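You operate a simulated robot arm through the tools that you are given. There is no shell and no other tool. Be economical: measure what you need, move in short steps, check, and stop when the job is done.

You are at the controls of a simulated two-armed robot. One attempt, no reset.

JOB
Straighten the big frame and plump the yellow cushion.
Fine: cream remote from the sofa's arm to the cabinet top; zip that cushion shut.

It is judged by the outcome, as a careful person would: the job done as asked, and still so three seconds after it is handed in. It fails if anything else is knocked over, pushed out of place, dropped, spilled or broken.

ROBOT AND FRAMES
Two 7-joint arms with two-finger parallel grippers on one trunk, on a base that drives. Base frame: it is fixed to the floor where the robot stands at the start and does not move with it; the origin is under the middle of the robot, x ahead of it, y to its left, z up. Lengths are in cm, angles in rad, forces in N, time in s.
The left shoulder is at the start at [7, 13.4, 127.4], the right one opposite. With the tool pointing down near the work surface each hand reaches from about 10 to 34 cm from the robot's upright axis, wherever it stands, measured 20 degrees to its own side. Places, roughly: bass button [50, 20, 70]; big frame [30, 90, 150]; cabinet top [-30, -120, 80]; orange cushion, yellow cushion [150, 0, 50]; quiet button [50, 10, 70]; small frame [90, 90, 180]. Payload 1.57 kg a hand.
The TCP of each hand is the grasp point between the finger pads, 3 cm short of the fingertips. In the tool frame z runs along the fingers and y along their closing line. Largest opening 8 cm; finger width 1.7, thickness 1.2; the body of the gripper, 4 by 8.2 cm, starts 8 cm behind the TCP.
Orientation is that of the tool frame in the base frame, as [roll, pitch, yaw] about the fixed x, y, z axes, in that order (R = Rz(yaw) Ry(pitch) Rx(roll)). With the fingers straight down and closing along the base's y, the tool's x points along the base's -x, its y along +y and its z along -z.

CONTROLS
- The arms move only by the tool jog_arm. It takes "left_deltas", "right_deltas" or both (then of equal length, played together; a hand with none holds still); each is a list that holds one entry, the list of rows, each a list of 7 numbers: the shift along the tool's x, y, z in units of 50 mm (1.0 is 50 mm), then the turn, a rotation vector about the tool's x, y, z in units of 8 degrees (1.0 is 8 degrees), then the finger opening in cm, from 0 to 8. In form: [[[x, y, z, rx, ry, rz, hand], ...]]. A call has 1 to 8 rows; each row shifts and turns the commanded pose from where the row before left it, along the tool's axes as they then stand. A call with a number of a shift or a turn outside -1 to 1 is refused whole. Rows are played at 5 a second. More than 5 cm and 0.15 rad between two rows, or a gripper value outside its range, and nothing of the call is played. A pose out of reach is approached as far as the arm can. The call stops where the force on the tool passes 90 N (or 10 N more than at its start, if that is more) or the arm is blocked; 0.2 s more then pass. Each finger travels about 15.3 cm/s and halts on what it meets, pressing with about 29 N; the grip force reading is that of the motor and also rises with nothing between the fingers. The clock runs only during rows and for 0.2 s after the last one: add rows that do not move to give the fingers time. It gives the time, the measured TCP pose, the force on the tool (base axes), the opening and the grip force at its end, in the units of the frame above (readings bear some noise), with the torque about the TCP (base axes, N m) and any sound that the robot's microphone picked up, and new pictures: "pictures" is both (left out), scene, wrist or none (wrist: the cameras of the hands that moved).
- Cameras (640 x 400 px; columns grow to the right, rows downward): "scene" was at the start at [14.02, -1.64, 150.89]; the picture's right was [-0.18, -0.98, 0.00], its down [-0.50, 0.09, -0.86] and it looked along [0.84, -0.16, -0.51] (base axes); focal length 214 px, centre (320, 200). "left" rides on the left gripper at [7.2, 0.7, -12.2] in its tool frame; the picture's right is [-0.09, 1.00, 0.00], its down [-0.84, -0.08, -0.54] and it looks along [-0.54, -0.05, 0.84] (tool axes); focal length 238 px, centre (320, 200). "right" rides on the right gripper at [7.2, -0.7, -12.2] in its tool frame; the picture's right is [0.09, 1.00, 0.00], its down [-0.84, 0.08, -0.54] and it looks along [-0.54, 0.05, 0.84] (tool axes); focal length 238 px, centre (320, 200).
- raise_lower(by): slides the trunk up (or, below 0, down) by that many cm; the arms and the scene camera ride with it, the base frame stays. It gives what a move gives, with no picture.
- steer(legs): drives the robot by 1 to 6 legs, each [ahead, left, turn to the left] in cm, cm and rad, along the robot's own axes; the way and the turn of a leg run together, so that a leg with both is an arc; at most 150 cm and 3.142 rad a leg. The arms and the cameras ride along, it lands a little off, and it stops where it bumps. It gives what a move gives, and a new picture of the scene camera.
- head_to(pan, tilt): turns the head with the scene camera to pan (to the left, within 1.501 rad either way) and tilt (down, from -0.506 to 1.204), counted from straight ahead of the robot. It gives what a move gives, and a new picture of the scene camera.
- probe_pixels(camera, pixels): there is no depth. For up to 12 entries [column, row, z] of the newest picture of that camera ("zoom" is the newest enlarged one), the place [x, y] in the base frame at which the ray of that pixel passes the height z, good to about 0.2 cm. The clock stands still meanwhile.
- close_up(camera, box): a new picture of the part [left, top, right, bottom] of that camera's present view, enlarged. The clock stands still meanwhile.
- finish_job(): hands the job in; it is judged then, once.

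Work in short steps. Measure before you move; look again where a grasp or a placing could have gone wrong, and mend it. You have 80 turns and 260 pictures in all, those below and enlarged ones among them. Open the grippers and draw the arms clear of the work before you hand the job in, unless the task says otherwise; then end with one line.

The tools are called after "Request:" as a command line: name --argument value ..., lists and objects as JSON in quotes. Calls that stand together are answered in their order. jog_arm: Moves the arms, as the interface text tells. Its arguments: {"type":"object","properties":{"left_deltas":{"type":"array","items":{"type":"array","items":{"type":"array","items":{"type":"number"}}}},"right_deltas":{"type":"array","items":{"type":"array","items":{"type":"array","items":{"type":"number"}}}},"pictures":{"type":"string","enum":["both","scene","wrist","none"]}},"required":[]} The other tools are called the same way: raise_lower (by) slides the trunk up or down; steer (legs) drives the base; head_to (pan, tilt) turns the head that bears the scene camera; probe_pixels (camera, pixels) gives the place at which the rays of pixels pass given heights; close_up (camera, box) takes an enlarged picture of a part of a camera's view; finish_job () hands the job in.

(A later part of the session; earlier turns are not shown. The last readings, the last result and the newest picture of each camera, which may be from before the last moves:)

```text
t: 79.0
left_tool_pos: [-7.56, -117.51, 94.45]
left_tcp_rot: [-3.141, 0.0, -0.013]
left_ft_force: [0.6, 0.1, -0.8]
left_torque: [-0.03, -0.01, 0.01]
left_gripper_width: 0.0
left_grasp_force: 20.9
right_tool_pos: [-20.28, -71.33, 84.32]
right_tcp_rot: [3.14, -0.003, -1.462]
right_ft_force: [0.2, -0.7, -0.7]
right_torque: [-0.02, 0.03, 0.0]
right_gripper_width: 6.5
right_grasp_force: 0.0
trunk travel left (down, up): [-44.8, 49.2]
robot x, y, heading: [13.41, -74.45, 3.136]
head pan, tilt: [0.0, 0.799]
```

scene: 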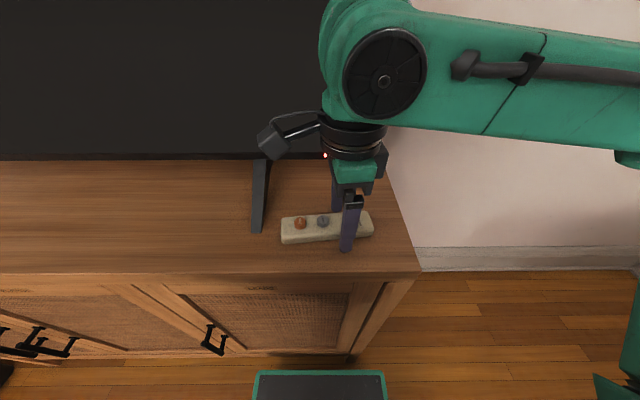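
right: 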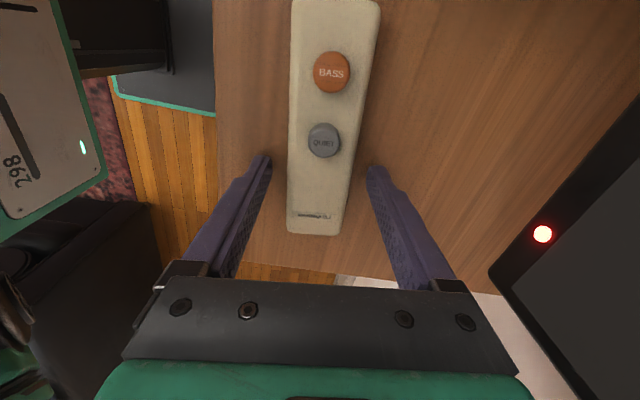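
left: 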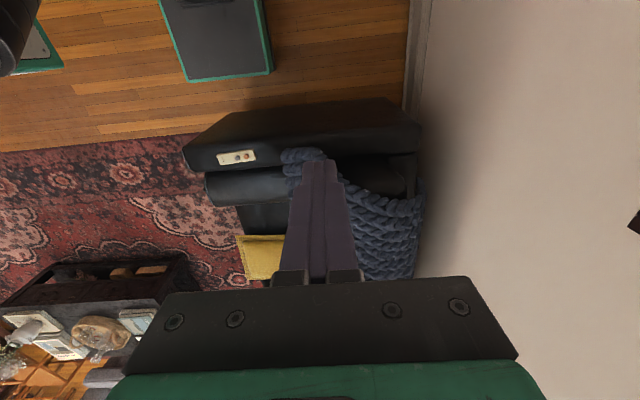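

Released, the remote lies flat. I lift straight up 18 cm and then back away.

Request:
jog_arm --right_deltas '[[[0, 0, -0.3, 0, 0, 0, 6.5], [0, 0, -0.6, 0, 0, 0, 6.5], [0, 0, -0.8, 0, 0, 0, 6.5], [0, 0, -0.8, 0, 0, 0, 6.5], [0, 0, -0.8, 0, 0, 0, 6.5], [0, 0, -0.6, 0, 0, 0, 6.5], [0, 0, 0, 0, 0, 0, 6.5]]]' --pictures "none"

Request:
steer --legs '[[-30, 0, 0]]'

Request:
close_up --camera "scene" --box '[220, 60, 420, 220]'

```text
t: 80.6
left_tool_pos: [-7.65, -117.52, 94.39]
left_tcp_rot: [3.141, 0.001, -0.014]
left_ft_force: [-0.4, 0.0, 1.1]
left_torque: [-0.03, 0.0, -0.01]
left_gripper_width: 0.0
left_grasp_force: 21.3
right_tool_pos: [-20.23, -71.32, 103.67]
right_tcp_rot: [3.14, -0.002, -1.463]
right_ft_force: [-0.2, 0.1, 0.0]
right_torque: [-0.03, 0.0, 0.0]
right_gripper_width: 6.51
right_grasp_force: 0.0
trunk travel left (down, up): [-44.8, 49.2]
robot x, y, heading: [13.08, -74.57, 3.132]
head pan, tilt: [0.0, 0.799]
```

```text
t: 82.7
left_tool_pos: [22.44, -117.86, 94.33]
left_tcp_rot: [3.14, 0.002, -0.014]
left_ft_force: [0.4, 0.1, 0.0]
left_torque: [0.03, 0.01, 0.0]
left_gripper_width: 0.0
left_grasp_force: 21.0
right_tool_pos: [9.7, -71.54, 103.75]
right_tcp_rot: [3.14, -0.004, -1.465]
right_ft_force: [0.0, -0.1, -0.1]
right_torque: [-0.01, 0.02, 0.01]
right_gripper_width: 6.5
right_grasp_force: 0.0
trunk travel left (down, up): [-44.8, 49.2]
robot x, y, heading: [43.06, -74.9, 3.136]
head pan, tilt: [0.0, 0.799]
```

scene: 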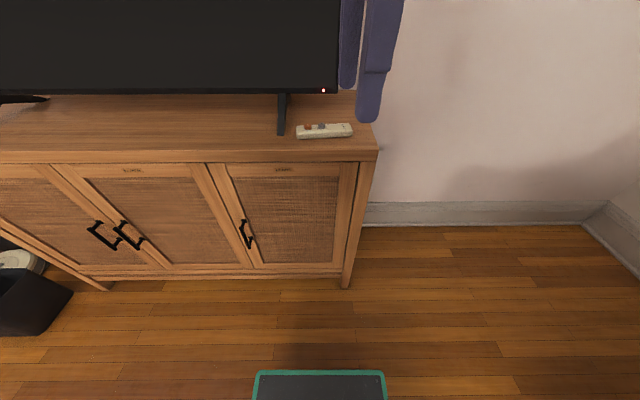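

```text
2.50 times, centred on (320, 140) of scene
```

zoom: 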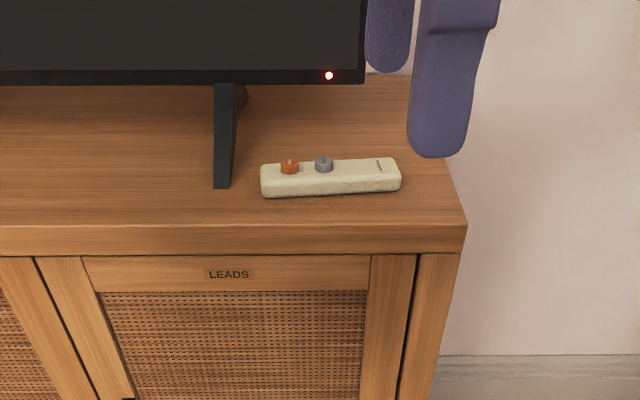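

The remote rests on the cabinet top. Next the cushion: turn to face the sofa and look along the path.

Request:
steer --legs '[[0, 0, -1.565]]'

Request:
head_to --pan -0.8 --tilt 0.6

```text
t: 86.9
left_tool_pos: [0.53, -54.42, 94.41]
left_tcp_rot: [-3.141, -0.001, -1.585]
left_ft_force: [-0.1, -0.2, -0.5]
left_torque: [0.03, -0.04, 0.0]
left_gripper_width: 0.0
left_grasp_force: 20.9
right_tool_pos: [46.67, -41.52, 103.69]
right_tcp_rot: [3.141, -0.003, -3.03]
right_ft_force: [0.2, 0.2, 0.1]
right_torque: [-0.02, 0.01, 0.02]
right_gripper_width: 6.5
right_grasp_force: 0.1
trunk travel left (down, up): [-44.8, 49.2]
robot x, y, heading: [42.62, -74.93, 1.564]
head pan, tilt: [0.0, 0.799]
```

scene: 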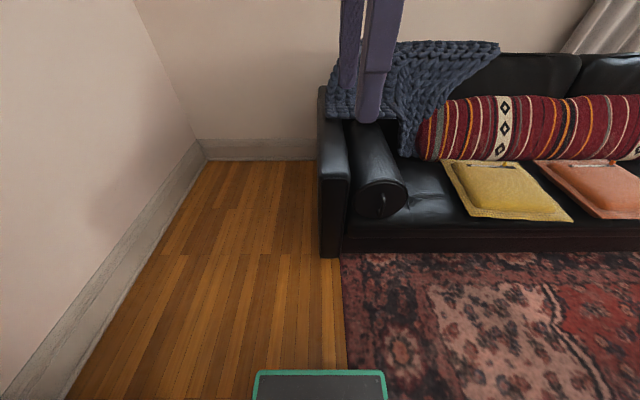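

```text
t: 88.0
left_tool_pos: [0.42, -54.4, 94.43]
left_tcp_rot: [3.14, 0.0, -1.585]
left_ft_force: [-1.0, -0.1, -0.4]
left_torque: [0.01, -0.02, 0.01]
left_gripper_width: 0.0
left_grasp_force: 21.5
right_tool_pos: [46.62, -41.58, 103.66]
right_tcp_rot: [3.14, -0.001, -3.032]
right_ft_force: [0.4, -0.8, 0.9]
right_torque: [-0.03, 0.01, -0.03]
right_gripper_width: 6.5
right_grasp_force: 0.0
trunk travel left (down, up): [-44.8, 49.2]
robot x, y, heading: [43.01, -75.27, 1.569]
head pan, tilt: [-0.799, 0.6]
```

scene: 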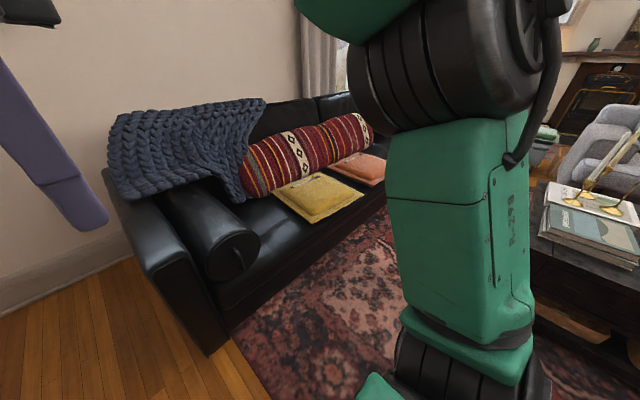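

Path looks clear (table begins near x≈155). Drive right 62 cm along y=-75 and look at the cushion.

Request:
steer --legs '[[0, -62, 0]]'

Request:
head_to --pan 0.0 --tilt 0.7

```text
t: 91.5
left_tool_pos: [62.82, -54.81, 94.37]
left_tcp_rot: [3.141, 0.001, -1.578]
left_ft_force: [-0.5, -0.1, 0.0]
left_torque: [0.01, 0.01, 0.0]
left_gripper_width: 0.0
left_grasp_force: 21.2
right_tool_pos: [108.8, -41.83, 103.68]
right_tcp_rot: [3.14, -0.002, -3.029]
right_ft_force: [0.3, -1.0, -0.4]
right_torque: [0.0, 0.0, 0.01]
right_gripper_width: 6.51
right_grasp_force: 0.0
trunk travel left (down, up): [-44.8, 49.2]
robot x, y, heading: [105.25, -75.17, 1.569]
head pan, tilt: [-0.799, 0.6]
```

scene: 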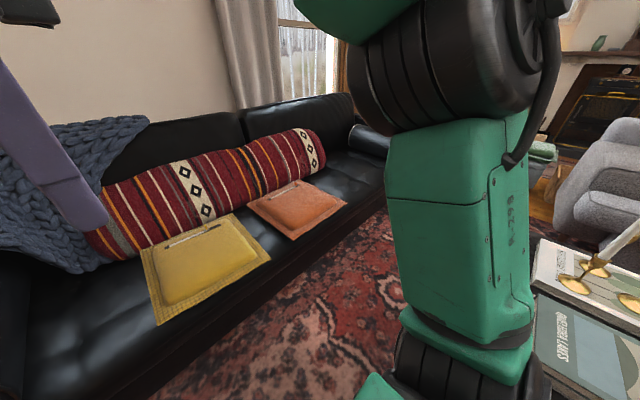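

```text
t: 92.6
left_tool_pos: [62.75, -54.79, 94.44]
left_tcp_rot: [-3.14, 0.0, -1.579]
left_ft_force: [-0.8, 0.3, 0.1]
left_torque: [0.04, -0.02, 0.01]
left_gripper_width: 0.01
left_grasp_force: 21.3
right_tool_pos: [108.89, -41.79, 103.72]
right_tcp_rot: [3.139, -0.003, -3.027]
right_ft_force: [-0.1, -0.1, 0.4]
right_torque: [0.02, 0.01, -0.03]
right_gripper_width: 6.48
right_grasp_force: 0.0
trunk travel left (down, up): [-44.8, 49.2]
robot x, y, heading: [105.71, -75.31, 1.574]
head pan, tilt: [0.0, 0.7]
```

scene: 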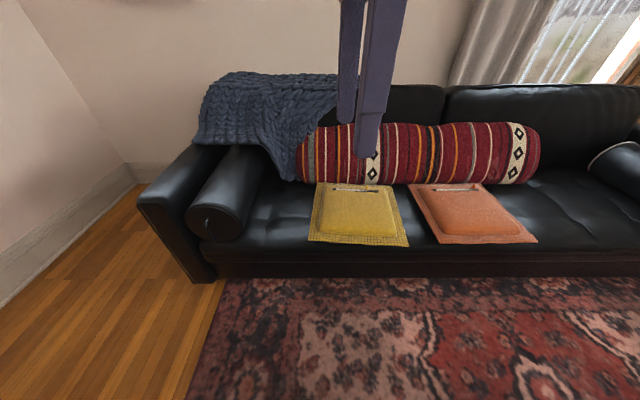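

Close-up of the yellow cushion and its zip.

Request:
close_up --camera "scene" --box '[295, 165, 425, 255]'

Request:
close_up --camera "scene" --box '[320, 178, 400, 202]'

Request:
close_up --camera "scene" --box '[405, 170, 545, 255]'

```text
4.44 times, centred on (360, 210) of scene
```

zoom: 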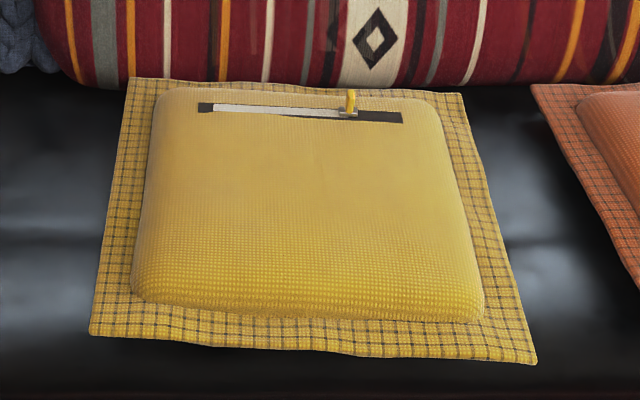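

```text
8.00 times, centred on (360, 190) of scene
```

zoom: 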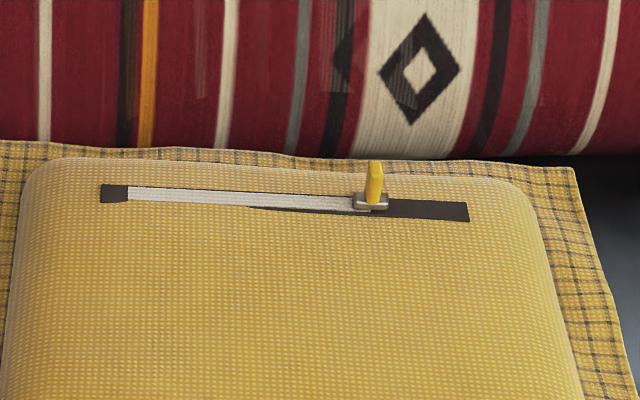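

```text
4.57 times, centred on (475, 212) of scene
```

zoom: 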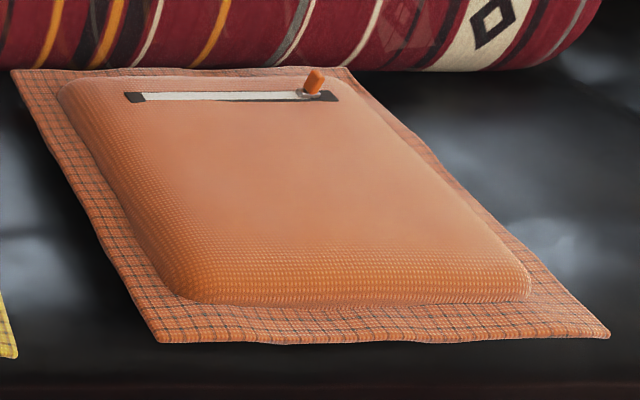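

The yellow slider sits at ~75% of its track, tab standing; the orange one is at the end. I probe the cushion, sofa front and zip coordinates.

Request:
probe_pixels --camera "scene" --pixels '[[215, 281, 0], [640, 275, 0], [313, 241, 45], [408, 247, 45], [322, 183, 45], [390, 187, 45], [335, 189, 48], [366, 190, 48], [378, 191, 48], [366, 190, 52]]'

Request:
close_up --camera "right" --box '[0, 0, 640, 400]'

```text
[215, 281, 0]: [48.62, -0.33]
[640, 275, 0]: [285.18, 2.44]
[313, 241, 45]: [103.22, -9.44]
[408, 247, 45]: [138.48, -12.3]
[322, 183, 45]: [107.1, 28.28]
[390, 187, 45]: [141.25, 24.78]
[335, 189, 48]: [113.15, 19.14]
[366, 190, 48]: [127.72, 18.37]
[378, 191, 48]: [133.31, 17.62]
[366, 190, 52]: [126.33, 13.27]
```

```text
1.00 times, centred on (320, 200) of right (not enlarged: the box is as wide or as high as the picture)
```

zoom: 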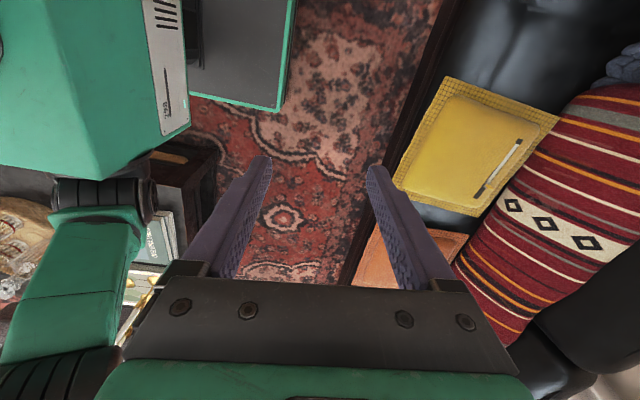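

I drive to about (118,-40), hands well above the sofa, then view the cushion from above.

Request:
steer --legs '[[33, 0, 0], [0, -13, 0]]'

Request:
head_to --pan -0.1 --tilt 0.9

Request:
close_up --camera "right" --box '[0, 0, 640, 400]'

```text
t: 95.7
left_tool_pos: [75.89, -21.66, 94.36]
left_tcp_rot: [-3.141, 0.0, -1.579]
left_ft_force: [0.0, 0.0, 0.5]
left_torque: [0.02, 0.02, 0.0]
left_gripper_width: 0.0
left_grasp_force: 21.0
right_tool_pos: [121.9, -8.83, 103.68]
right_tcp_rot: [3.139, -0.002, -3.029]
right_ft_force: [0.2, -0.3, 0.2]
right_torque: [0.02, 0.01, -0.02]
right_gripper_width: 6.47
right_grasp_force: 0.1
trunk travel left (down, up): [-44.8, 49.2]
robot x, y, heading: [118.71, -42.09, 1.569]
head pan, tilt: [0.0, 0.7]
```

scene: 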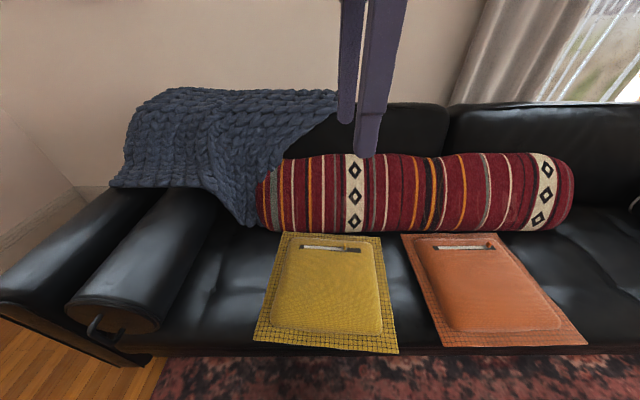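

```text
t: 96.4
left_tool_pos: [75.87, -21.58, 94.4]
left_tcp_rot: [-3.14, 0.002, -1.578]
left_ft_force: [0.9, -0.9, 0.3]
left_torque: [0.01, -0.01, 0.01]
left_gripper_width: 0.0
left_grasp_force: 21.3
right_tool_pos: [121.99, -8.77, 103.66]
right_tcp_rot: [3.14, -0.004, -3.028]
right_ft_force: [-0.3, 0.0, -0.2]
right_torque: [-0.02, 0.01, 0.03]
right_gripper_width: 6.48
right_grasp_force: 0.1
trunk travel left (down, up): [-44.8, 49.2]
robot x, y, heading: [118.85, -42.1, 1.568]
head pan, tilt: [-0.099, 0.901]
```

scene: 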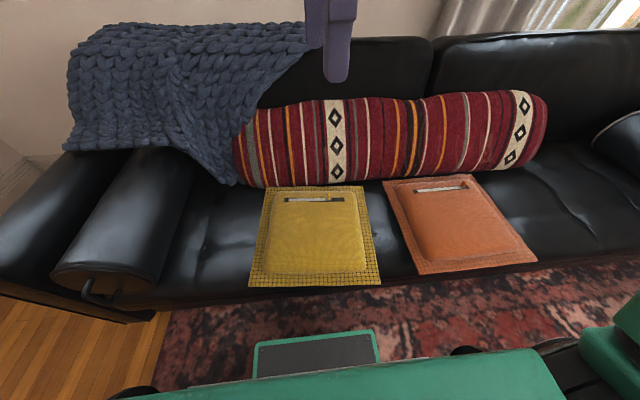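

```text
1.00 times, centred on (320, 200) of right (not enlarged: the box is as wide or as high as the picture)
```

zoom: 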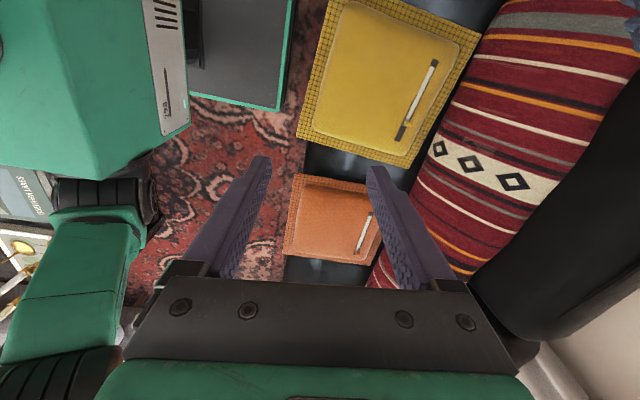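

Close-ups of the zips from the wrist camera and the scene camera.

Request:
close_up --camera "right" --box '[380, 45, 460, 155]'

Request:
close_up --camera "scene" --box '[270, 180, 360, 230]'

Request:
close_up --camera "right" --box '[340, 200, 390, 260]'

```text
3.64 times, centred on (420, 100) of right
```

zoom: 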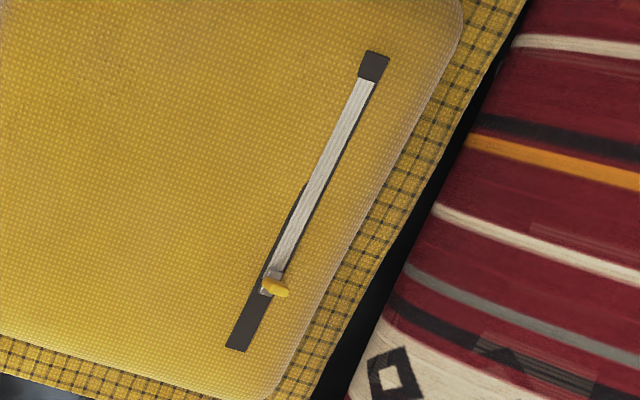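

```text
7.11 times, centred on (315, 205) of scene
```

zoom: 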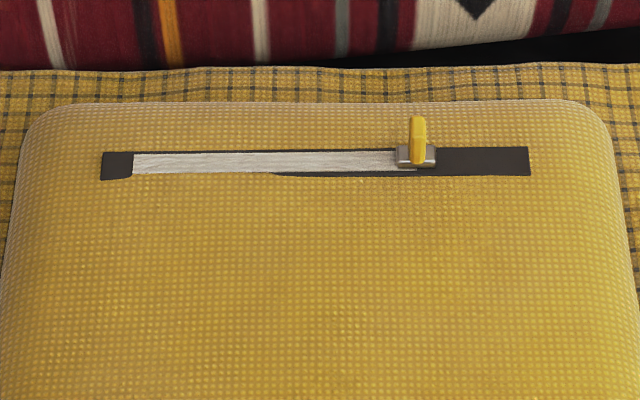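

```text
6.67 times, centred on (365, 230) of right
```

zoom: 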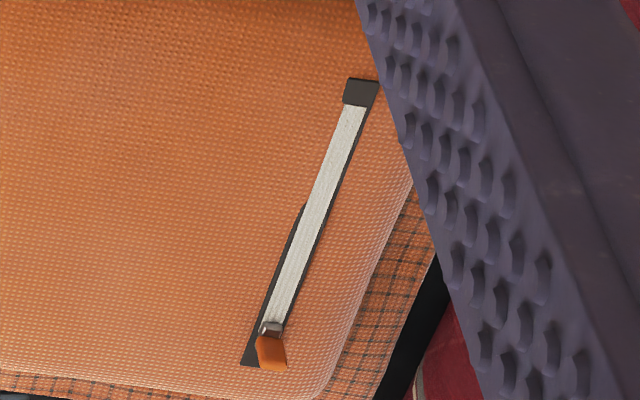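

I triangulate zip points (slider, left block, right end), cushion corners and the seat from both cameras.

Request:
probe_pixels --camera "scene" --pixels '[[328.5, 199, 44], [328.5, 199, 48], [328.5, 199, 52], [286, 199.5, 48], [286, 199.5, 52], [344.5, 199, 48], [344.5, 199, 52], [249, 287, 42], [249, 287, 46], [380, 285, 42], [380, 285, 46]]'

Request:
probe_pixels --camera "right" --pixels '[[407, 123, 44], [407, 123, 48], [407, 123, 52], [434.5, 63, 48], [434.5, 63, 52], [397, 140.5, 48], [397, 140.5, 52], [344, 2, 46], [297, 136, 42], [297, 136, 46], [405, 168, 42], [405, 168, 46]]'

```text
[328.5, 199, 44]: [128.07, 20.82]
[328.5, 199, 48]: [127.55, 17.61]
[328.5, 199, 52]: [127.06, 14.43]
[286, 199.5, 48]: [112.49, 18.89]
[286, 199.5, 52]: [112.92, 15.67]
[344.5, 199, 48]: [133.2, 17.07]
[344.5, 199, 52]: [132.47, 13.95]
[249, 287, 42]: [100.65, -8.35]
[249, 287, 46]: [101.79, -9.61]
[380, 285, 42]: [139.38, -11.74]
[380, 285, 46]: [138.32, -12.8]
```

```text
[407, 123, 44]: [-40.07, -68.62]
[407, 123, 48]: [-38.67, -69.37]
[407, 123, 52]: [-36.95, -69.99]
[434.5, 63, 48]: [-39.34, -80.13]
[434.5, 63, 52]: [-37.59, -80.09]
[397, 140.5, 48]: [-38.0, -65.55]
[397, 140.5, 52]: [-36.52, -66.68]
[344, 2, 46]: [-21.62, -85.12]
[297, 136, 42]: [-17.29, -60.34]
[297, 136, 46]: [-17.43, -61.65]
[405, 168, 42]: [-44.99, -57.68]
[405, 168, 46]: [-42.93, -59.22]
```

The right camera's stored picture is old; I take a fresh one with a null move.

Request:
jog_arm --right_deltas '[[[0, 0, 0, 0, 0, 0, 6.5]]]' --pictures "wrist"

Request:
probe_pixels --camera "right" --pixels '[[407, 123, 44], [407, 123, 48], [407, 123, 52], [434.5, 63, 48], [434.5, 63, 52], [397, 140.5, 48], [397, 140.5, 52], [344, 2, 46], [297, 136, 42], [297, 136, 46], [405, 168, 42], [405, 168, 46]]'

```text
t: 96.8
left_tool_pos: [75.94, -21.72, 94.35]
left_tcp_rot: [-3.14, -0.001, -1.578]
left_ft_force: [0.4, 0.1, -0.2]
left_torque: [0.0, 0.01, 0.01]
left_gripper_width: 0.0
left_grasp_force: 20.9
right_tool_pos: [121.91, -8.68, 103.63]
right_tcp_rot: [3.14, -0.001, -3.028]
right_ft_force: [-0.2, -1.0, 0.0]
right_torque: [0.02, 0.02, 0.02]
right_gripper_width: 6.49
right_grasp_force: 0.1
trunk travel left (down, up): [-44.8, 49.2]
robot x, y, heading: [118.79, -42.37, 1.567]
head pan, tilt: [-0.099, 0.901]
```

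right: 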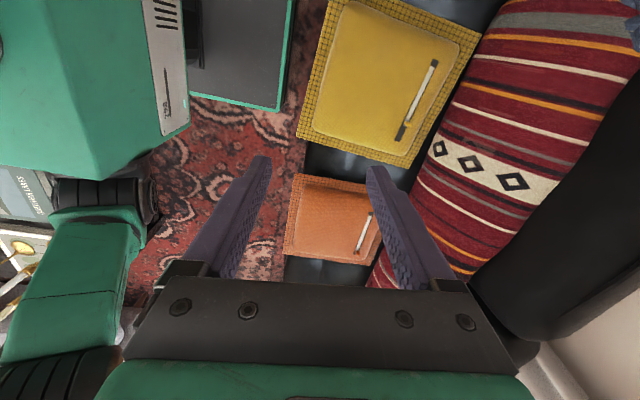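

```text
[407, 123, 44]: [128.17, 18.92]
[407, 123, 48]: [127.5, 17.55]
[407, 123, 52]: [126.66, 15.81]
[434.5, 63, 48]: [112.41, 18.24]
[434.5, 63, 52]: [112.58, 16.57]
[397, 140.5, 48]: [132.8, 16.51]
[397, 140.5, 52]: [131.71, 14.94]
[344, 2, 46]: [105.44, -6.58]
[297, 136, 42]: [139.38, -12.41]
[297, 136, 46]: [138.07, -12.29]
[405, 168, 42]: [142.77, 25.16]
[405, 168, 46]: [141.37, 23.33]
```

Slider is at (127.5,17.6,48); zip runs from block (112.4,18.5) to (133,16.8). I turn the right hand so it closes along the zip, then tilt it forward 40°.

Request:
jog_arm --right_deltas '[[[0, 0, 0, 0, 0, -1, 5], [0, 0, 0, 0, 0, -1, 3], [0, 0, 0, 0, 0, -1, 3], [0, 0, 0, 0, 0, -1, 3], [0, 0, 0, 0, 0, -1, 3], [0, 0, 0, 0, 0, -1, 3], [0, 0, 0, 0, 0, -1, 3], [0, 0, 0, 0, 0, -1, 3]]]' --pictures "none"

Request:
jog_arm --right_deltas '[[[0, 0, 0, 0, 0, -1, 3], [0, 0, 0, 0, 0, -0.84, 3], [0, 0, 0, 0, -1, 0, 3], [0, 0, 0, 0, -1, 0, 3], [0, 0, 0, 0, -1, 0, 3], [0, 0, 0, 0, -1, 0, 3], [0, 0, 0, 0, -1, 0, 3], [0, 0, 0, 0, 0, 0, 3]]]' --pictures "both"

```text
t: 98.6
left_tool_pos: [75.96, -21.72, 94.34]
left_tcp_rot: [-3.14, -0.001, -1.579]
left_ft_force: [0.3, 0.2, -0.4]
left_torque: [0.04, 0.0, -0.04]
left_gripper_width: 0.01
left_grasp_force: 21.3
right_tool_pos: [121.97, -8.76, 103.63]
right_tcp_rot: [3.139, 0.002, -1.909]
right_ft_force: [-0.4, 0.7, -0.8]
right_torque: [-0.01, 0.01, 0.01]
right_gripper_width: 2.98
right_grasp_force: 0.0
trunk travel left (down, up): [-44.8, 49.2]
robot x, y, heading: [118.63, -41.86, 1.569]
head pan, tilt: [-0.099, 0.901]
```

```text
t: 100.4
left_tool_pos: [75.84, -21.67, 94.45]
left_tcp_rot: [-3.141, 0.001, -1.579]
left_ft_force: [-0.3, 0.0, 0.3]
left_torque: [0.02, 0.02, -0.02]
left_gripper_width: 0.0
left_grasp_force: 20.9
right_tool_pos: [122.09, -8.58, 103.78]
right_tcp_rot: [3.139, 0.703, -1.657]
right_ft_force: [-0.7, 0.1, -1.4]
right_torque: [0.01, 0.02, -0.02]
right_gripper_width: 3.01
right_grasp_force: 0.1
trunk travel left (down, up): [-44.8, 49.2]
robot x, y, heading: [118.79, -42.51, 1.563]
head pan, tilt: [-0.099, 0.901]
```

scene: 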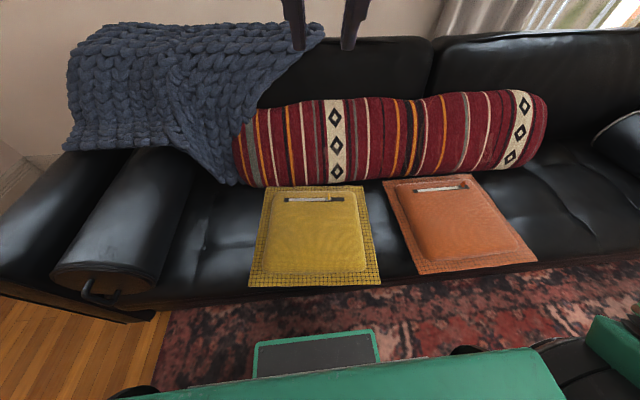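
right: 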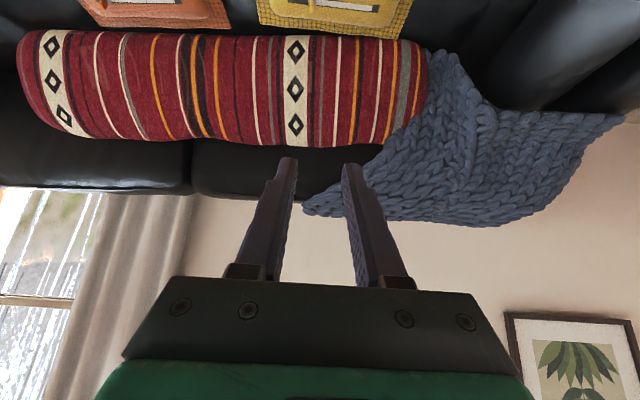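

Orientation is right. Plump first: I bring the hand vertical, fists closed, over the cushion's centre (121,6).

Request:
jog_arm --right_deltas '[[[0, 0, 0, 0, 1, 0, 0], [0, 0, 0, 0, 1, 0, 0], [0, 0, 0, 0, 1, 0, 0], [0, 0, 0, 0, 1, 0, 0], [0, 0, 0, 0, 1, 0, 0], [-1, 0, 0.5, 0, 0, 0, 0], [-1, 0, 0.8, 0, 0, 0, 0], [-0.9, 0, 0.8, 0, 0, 0, 0]]]' --pictures "none"

Request:
jog_arm --right_deltas '[[[0, 0, 0.9, 0, 0, 0, 0], [0, 0, 0.9, 0, 0, 0, 0], [0, 0, 0.9, 0, 0, 0, 0], [0, 0, 0.9, 0, 0, 0, 0], [0, 0, 0.9, 0, 0, 0, 0], [0, 0, 0.9, 0, 0, 0, 0], [0, 0, 0.8, 0, 0, 0, 0], [0, 0, 0, 0, 0, 0, 0]]]' --pictures "both"

```text
refused: row 6 steps farther than a row can; nothing moved
```

```text
t: 102.2
left_tool_pos: [75.81, -21.78, 94.37]
left_tcp_rot: [-3.138, 0.001, -1.579]
left_ft_force: [0.3, -0.3, 0.1]
left_torque: [-0.02, 0.03, 0.04]
left_gripper_width: 0.0
left_grasp_force: 21.3
right_tool_pos: [123.68, 11.07, 79.99]
right_tcp_rot: [3.139, 0.699, -1.656]
right_ft_force: [-1.0, 0.1, 0.4]
right_torque: [-0.01, 0.02, -0.01]
right_gripper_width: 0.03
right_grasp_force: 21.4
trunk travel left (down, up): [-44.8, 49.2]
robot x, y, heading: [118.92, -41.93, 1.566]
head pan, tilt: [-0.099, 0.901]
```

scene: 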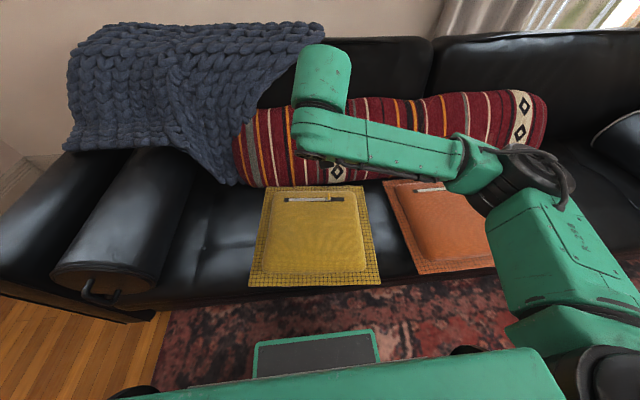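
right: 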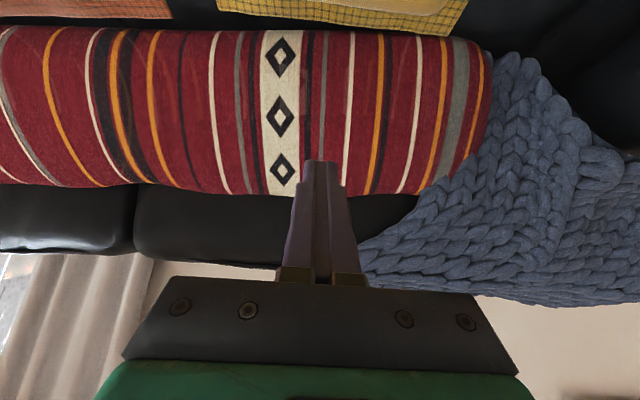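

The first call was refused, so the descent ran tilted, harmlessly, to (123.7,11,80). I now bring the hand vertical and move over (121,6) at z≈58.

Request:
jog_arm --right_deltas '[[[0, 0, 0, 0, 1, 0, 0], [0, 0, 0, 0, 1, 0, 0], [0, 0, 0, 0, 1, 0, 0], [0, 0, 0, 0, 1, 0, 0], [0, 0, 0, 0, 1, 0, 0], [0.7, 0.5, 0, 0, 0, 0, 0], [0.3, 0, 0.8, 0, 0, 0, 0], [0, 0, 0.9, 0, 0, 0, 0]]]' --pictures "none"

Request:
jog_arm --right_deltas '[[[0, 0, 0.9, 0, 0, 0, 0], [0, 0, 0.9, 0, 0, 0, 0], [0, 0, 0.7, 0, 0, 0, 0], [0, 0, 0, 0, 0, 0, 0]]]' --pictures "both"

```text
t: 104.0
left_tool_pos: [75.76, -21.68, 94.43]
left_tcp_rot: [-3.14, 0.0, -1.579]
left_ft_force: [0.1, 0.7, 0.8]
left_torque: [0.0, -0.01, 0.03]
left_gripper_width: 0.0
left_grasp_force: 21.6
right_tool_pos: [120.7, 6.37, 71.47]
right_tcp_rot: [3.14, 0.0, -1.653]
right_ft_force: [-0.9, 0.2, -1.2]
right_torque: [-0.03, 0.0, -0.02]
right_gripper_width: 0.0
right_grasp_force: 21.2
trunk travel left (down, up): [-44.8, 49.2]
robot x, y, heading: [118.99, -42.44, 1.567]
head pan, tilt: [-0.099, 0.901]
```

```text
t: 105.0
left_tool_pos: [75.84, -21.68, 94.44]
left_tcp_rot: [-3.139, 0.0, -1.58]
left_ft_force: [0.0, 0.3, -1.1]
left_torque: [-0.01, 0.0, 0.0]
left_gripper_width: 0.0
left_grasp_force: 21.5
right_tool_pos: [120.84, 6.45, 58.83]
right_tcp_rot: [3.139, 0.001, -1.654]
right_ft_force: [0.4, 0.3, 1.0]
right_torque: [0.02, 0.02, 0.02]
right_gripper_width: 0.0
right_grasp_force: 21.7
trunk travel left (down, up): [-44.8, 49.2]
robot x, y, heading: [118.73, -42.25, 1.57]
head pan, tilt: [-0.099, 0.901]
```

scene: 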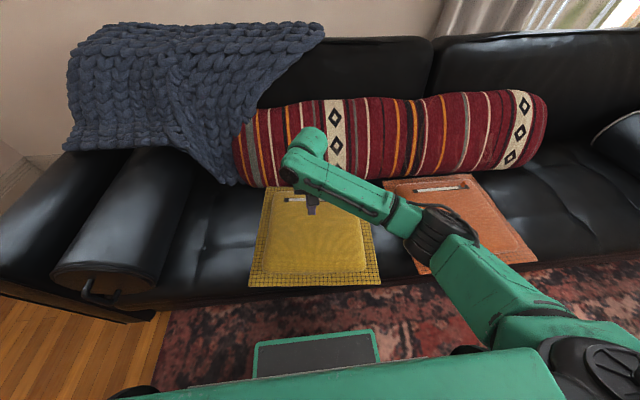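
right: 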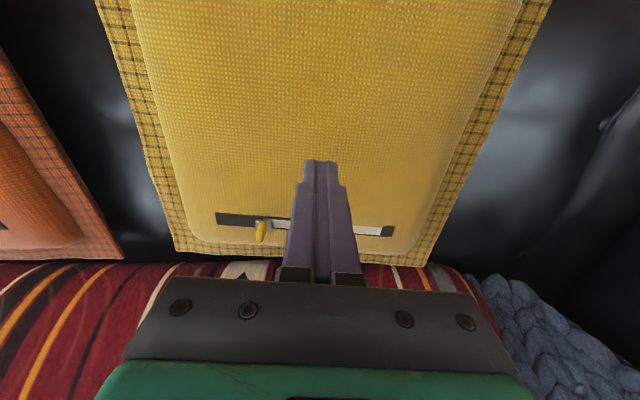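

Fist over the centre with tips at z≈56. Press down gently in steps, watching the force and sound.

Request:
jog_arm --right_deltas '[[[0, 0, 0.6, 0, 0, 0, 0], [0, 0, 0.6, 0, 0, 0, 0], [0, 0, 0.2, 0, 0, 0, 0], [0, 0, 0.2, 0, 0, 0, 0], [0, 0, 0, 0, 0, 0, 0]]]' --pictures "none"

Request:
jog_arm --right_deltas '[[[0, 0, 0.15, 0, 0, 0, 0], [0, 0, 0.15, 0, 0, 0, 0], [0, 0, 0, 0, 0, 0, 0]]]' --pictures "wrist"

```text
t: 106.2
left_tool_pos: [75.88, -21.86, 94.48]
left_tcp_rot: [-3.14, 0.003, -1.579]
left_ft_force: [0.0, 0.6, 0.0]
left_torque: [0.0, 0.01, 0.02]
left_gripper_width: 0.0
left_grasp_force: 21.3
right_tool_pos: [120.83, 6.41, 50.83]
right_tcp_rot: [3.139, 0.006, -1.655]
right_ft_force: [3.1, 3.4, 11.5]
right_torque: [-0.03, -0.08, -0.01]
right_gripper_width: 0.0
right_grasp_force: 21.5
trunk travel left (down, up): [-44.8, 49.2]
robot x, y, heading: [118.74, -42.28, 1.565]
head pan, tilt: [-0.099, 0.901]
```

```text
t: 107.0
left_tool_pos: [76.02, -22.72, 94.75]
left_tcp_rot: [3.14, 0.01, -1.58]
left_ft_force: [-0.9, -0.5, -0.1]
left_torque: [0.01, 0.02, 0.02]
left_gripper_width: 0.0
left_grasp_force: 21.7
right_tool_pos: [120.76, 6.41, 50.65]
right_tcp_rot: [3.135, 0.027, -1.656]
right_ft_force: [16.9, -8.5, 80.2]
right_torque: [-0.85, -0.51, 0.23]
right_gripper_width: 0.01
right_grasp_force: 21.1
trunk travel left (down, up): [-44.8, 49.2]
robot x, y, heading: [119.01, -42.38, 1.572]
head pan, tilt: [-0.099, 0.901]
```

right: 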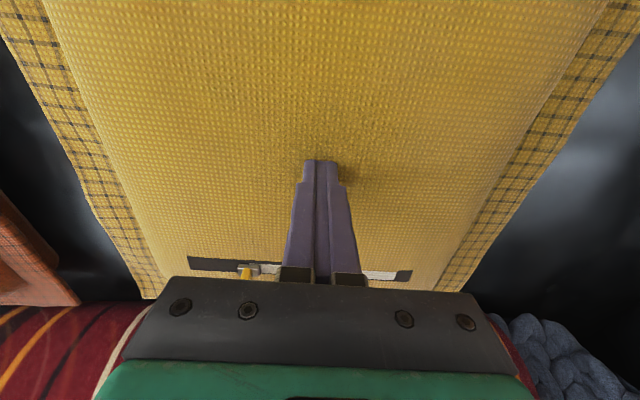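

The cushion is stiff (80 N at tip z≈47.7, no give). I lift off and compare the yellow and orange cushions for what "plump" changes.

Request:
jog_arm --right_deltas '[[[0, 0, -0.4, 0, 0, 0, 0], [0, 0, -0.9, 0, 0, 0, 0], [0, 0, -0.9, 0, 0, 0, 0], [0, 0, -0.9, 0, 0, 0, 0], [0, 0, -0.9, 0, 0, 0, 0], [0.9, 0, 0, 0, 0, 0, 0], [0.9, 0, 0, 0, 0, 0, 0], [0.9, 0, 0, 0, 0, 0, 0]]]' --pictures "both"

Request:
close_up --camera "scene" --box '[235, 170, 395, 295]'

Request:
close_up --camera "scene" --box '[375, 165, 545, 280]'

```text
t: 108.8
left_tool_pos: [75.95, -21.72, 94.34]
left_tcp_rot: [-3.141, 0.003, -1.58]
left_ft_force: [0.4, -0.6, 0.1]
left_torque: [0.04, 0.0, 0.02]
left_gripper_width: 0.02
left_grasp_force: 21.3
right_tool_pos: [119.57, -7.13, 69.43]
right_tcp_rot: [3.14, 0.002, -1.655]
right_ft_force: [0.2, -0.1, 0.6]
right_torque: [-0.02, -0.01, 0.04]
right_gripper_width: 0.0
right_grasp_force: 20.9
trunk travel left (down, up): [-44.8, 49.2]
robot x, y, heading: [118.63, -42.47, 1.568]
head pan, tilt: [-0.099, 0.901]
```

scene: 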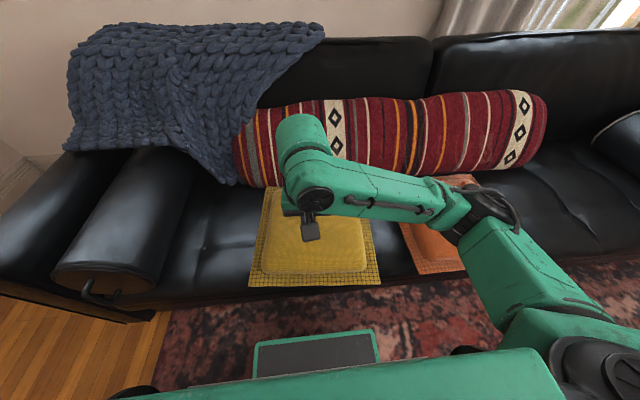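
right: 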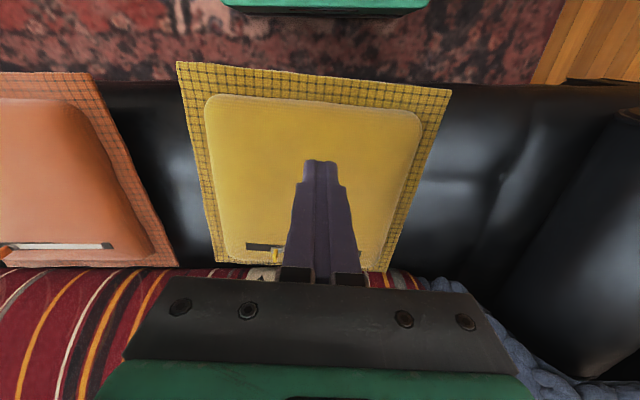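

```text
3.20 times, centred on (315, 232) of scene
```

zoom: 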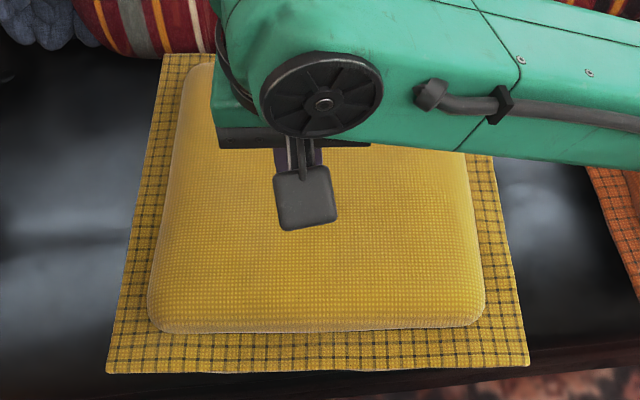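

```text
3.48 times, centred on (460, 222) of scene
```

zoom: 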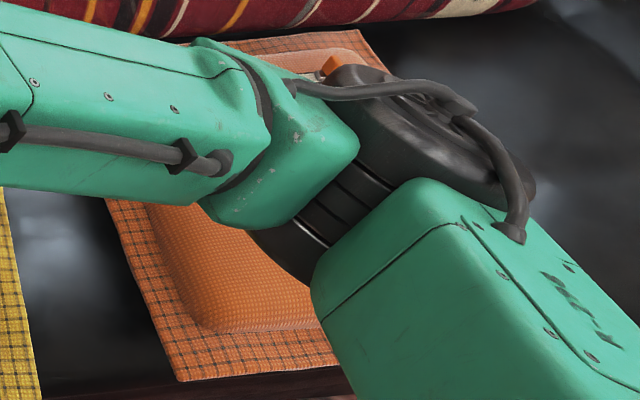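

I compare both cushions closely in the wrist view.

Request:
close_up --camera "right" --box '[170, 50, 460, 270]'

Request:
close_up --camera "right" --box '[0, 60, 190, 275]'

```text
1.82 times, centred on (315, 160) of right
```

zoom: 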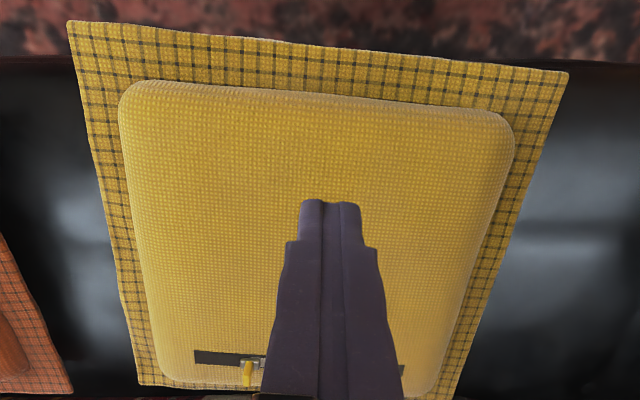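

```text
1.86 times, centred on (95, 168) of right
```

zoom: 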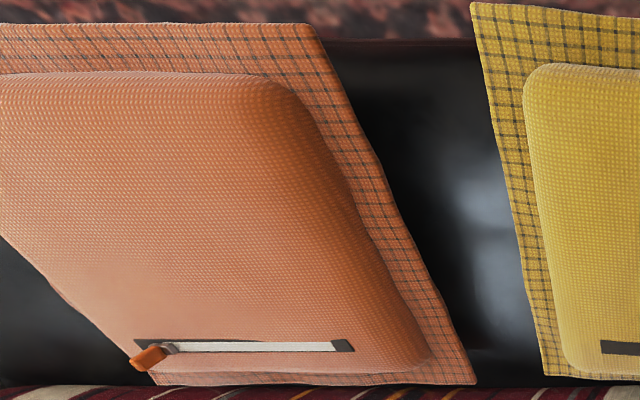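

No visible change from the press. I'll try plumping as a person does: squeeze the cushion's two sides inward with both hands. First measure the crown's sides at mid-length and rim.

Request:
probe_pixels --camera "right" --pixels '[[213, 176, 45], [408, 176, 45], [203, 176, 44], [425, 176, 44], [206, 130, 45], [417, 130, 45], [188, 130, 44], [440, 130, 44], [142, 180, 44], [125, 200, 45]]'

Request:
jog_arm --left_deltas '[[[-0.65, -0.65, 0, 0, 0, 0, 0], [-0.65, -0.65, 0, 0, 0, 0, 0], [-0.65, -0.65, 0, 0, 0, 0, 0], [-0.65, -0.65, 0, 0, 0, 0, 0], [-0.65, -0.65, 0, 0, 0, 0, 0], [-0.65, -0.6, 0, 0, 0, 0, 0], [-0.65, -0.6, 0, 0, 0, 0, 0], [-0.65, -0.4, 0, 0, 0, 0, 0]]]' --right_deltas '[[[0, -0.5, 0, 0, 0, 0, 0], [0, -0.6, 0, 0, 0, 0, 0], [-0.4, -0.6, 0, 0, 0, 0, 0], [-0.5, -0.6, 0, 0, 0, 0, 0], [-0.5, -0.6, 0, 0, 0, 0, 0], [-0.5, -0.6, 0, 0, 0, 0, 0], [-0.5, -0.6, 0, 0, 0, 0, 0], [-0.5, -0.3, 0, 0, 0, 0, 0]]]' --pictures "both"

```text
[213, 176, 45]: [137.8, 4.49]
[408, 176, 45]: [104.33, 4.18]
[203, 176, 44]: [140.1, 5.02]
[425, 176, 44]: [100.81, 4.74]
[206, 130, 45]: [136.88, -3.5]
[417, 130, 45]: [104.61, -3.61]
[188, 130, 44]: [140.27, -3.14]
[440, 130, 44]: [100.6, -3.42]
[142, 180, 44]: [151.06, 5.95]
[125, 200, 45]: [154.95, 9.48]
```

```text
t: 110.6
left_tool_pos: [100.22, 4.28, 94.29]
left_tcp_rot: [-3.142, -0.002, -1.579]
left_ft_force: [-0.3, 1.6, 0.2]
left_torque: [-0.05, 0.0, -0.04]
left_gripper_width: 0.0
left_grasp_force: 21.0
right_tool_pos: [142.8, 5.66, 69.28]
right_tcp_rot: [3.141, 0.001, -1.653]
right_ft_force: [-0.5, -0.5, 0.1]
right_torque: [-0.01, 0.03, -0.01]
right_gripper_width: 0.0
right_grasp_force: 21.3
trunk travel left (down, up): [-44.8, 49.2]
robot x, y, heading: [118.59, -42.25, 1.57]
head pan, tilt: [-0.099, 0.901]
```

scene: 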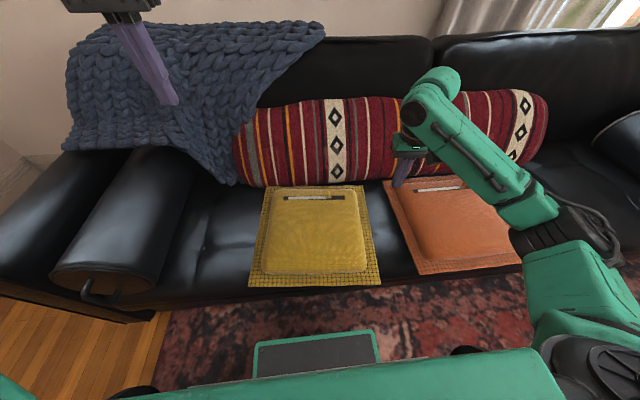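
right: 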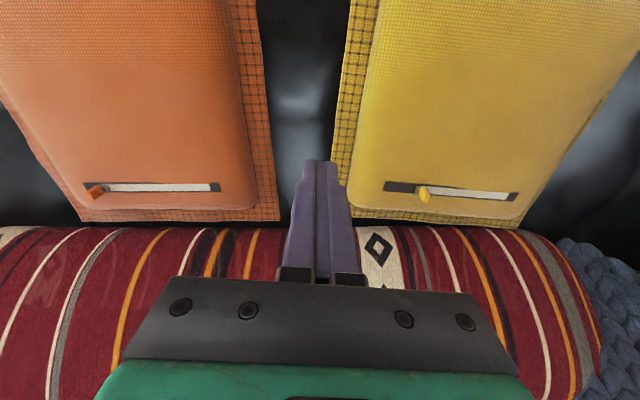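
left: 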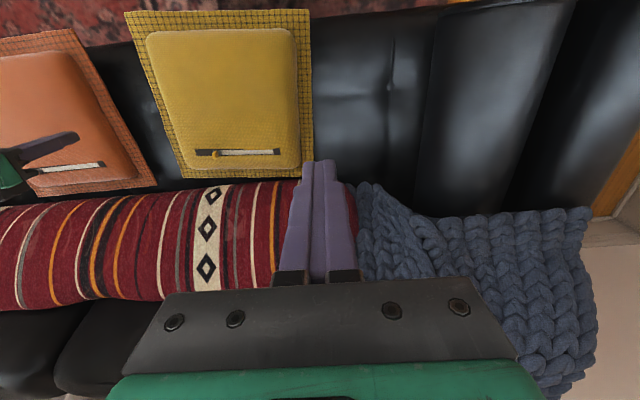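

Crown spans x≈104.5–137.5. Lower both fists beside it (tips z≈45.8), just above the rim.

Request:
jog_arm --left_deltas '[[[0, 0, 0.9, 0, 0, 0, 0], [0, 0, 0.9, 0, 0, 0, 0], [0, 0, 0.9, 0, 0, 0, 0], [0, 0, 0.9, 0, 0, 0, 0], [0, 0, 0.9, 0, 0, 0, 0], [0, 0, 0.9, 0, 0, 0, 0], [0, 0, 0.9, 0, 0, 0, 0], [0, 0, 0, 0, 0, 0, 0]]]' --right_deltas '[[[0, 0, 0.3, 0, 0, 0, 0], [0, 0, 0.4, 0, 0, 0, 0], [0, 0, 0.4, 0, 0, 0, 0], [0, 0, 0.4, 0, 0, 0, 0], [0, 0, 0.4, 0, 0, 0, 0], [0, 0, 0.3, 0, 0, 0, 0], [0, 0, 0.2, 0, 0, 0, 0], [0, 0, 0, 0, 0, 0, 0]]]' --pictures "none"

Request:
jog_arm --left_deltas '[[[0, 0, 0.9, 0, 0, 0, 0], [0, 0, 0.9, 0, 0, 0, 0], [0, 0, 0.6, 0, 0, 0, 0], [0, 0, 0.3, 0, 0, 0, 0], [0, 0, 0, 0, 0, 0, 0]]]' --right_deltas '[[[0, 0, 0.4, 0, 0, 0, 0], [0, 0, 0.4, 0, 0, 0, 0], [0, 0, 0.4, 0, 0, 0, 0], [0, 0, 0.4, 0, 0, 0, 0], [0, 0, 0, 0, 0, 0, 0]]]' --pictures "both"

```text
t: 112.4
left_tool_pos: [100.43, 4.05, 62.82]
left_tcp_rot: [-3.14, 0.0, -1.581]
left_ft_force: [-0.2, -0.5, -0.5]
left_torque: [-0.01, 0.02, 0.0]
left_gripper_width: 0.0
left_grasp_force: 21.3
right_tool_pos: [142.67, 5.58, 57.36]
right_tcp_rot: [3.14, 0.002, -1.655]
right_ft_force: [-0.9, 0.5, 0.3]
right_torque: [-0.02, 0.03, -0.01]
right_gripper_width: 0.0
right_grasp_force: 21.9
trunk travel left (down, up): [-44.8, 49.2]
robot x, y, heading: [118.89, -42.03, 1.566]
head pan, tilt: [-0.099, 0.901]
```

```text
t: 113.6
left_tool_pos: [99.0, 2.28, 51.55]
left_tcp_rot: [-3.14, 0.001, -1.579]
left_ft_force: [0.5, 0.4, 0.1]
left_torque: [-0.02, 0.02, 0.03]
left_gripper_width: 0.03
left_grasp_force: 21.7
left hand out of reach, approached as far as the arm can: row 3, 4
right_tool_pos: [142.66, 5.38, 49.25]
right_tcp_rot: [3.14, 0.003, -1.655]
right_ft_force: [-0.8, 0.2, 0.0]
right_torque: [0.01, -0.01, 0.0]
right_gripper_width: 0.02
right_grasp_force: 21.2
trunk travel left (down, up): [-44.8, 49.2]
robot x, y, heading: [118.89, -42.47, 1.566]
head pan, tilt: [-0.099, 0.901]
```

scene: 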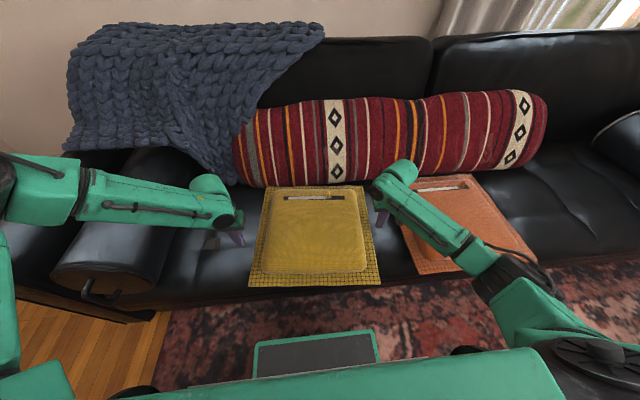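
right: 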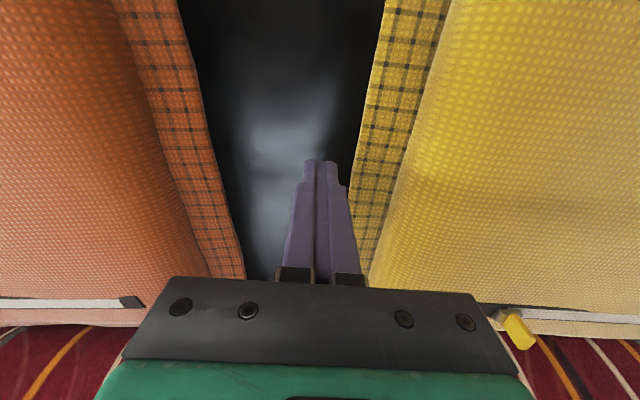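
left: 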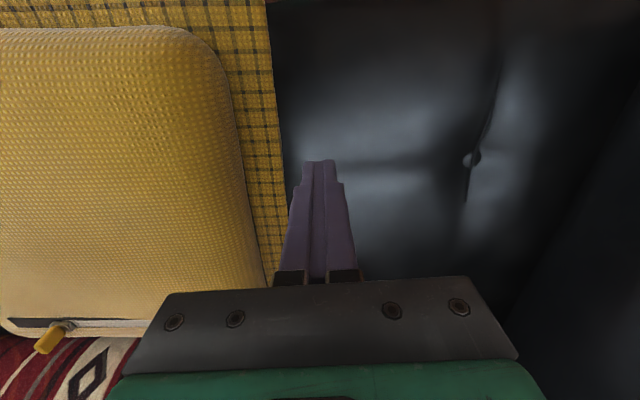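

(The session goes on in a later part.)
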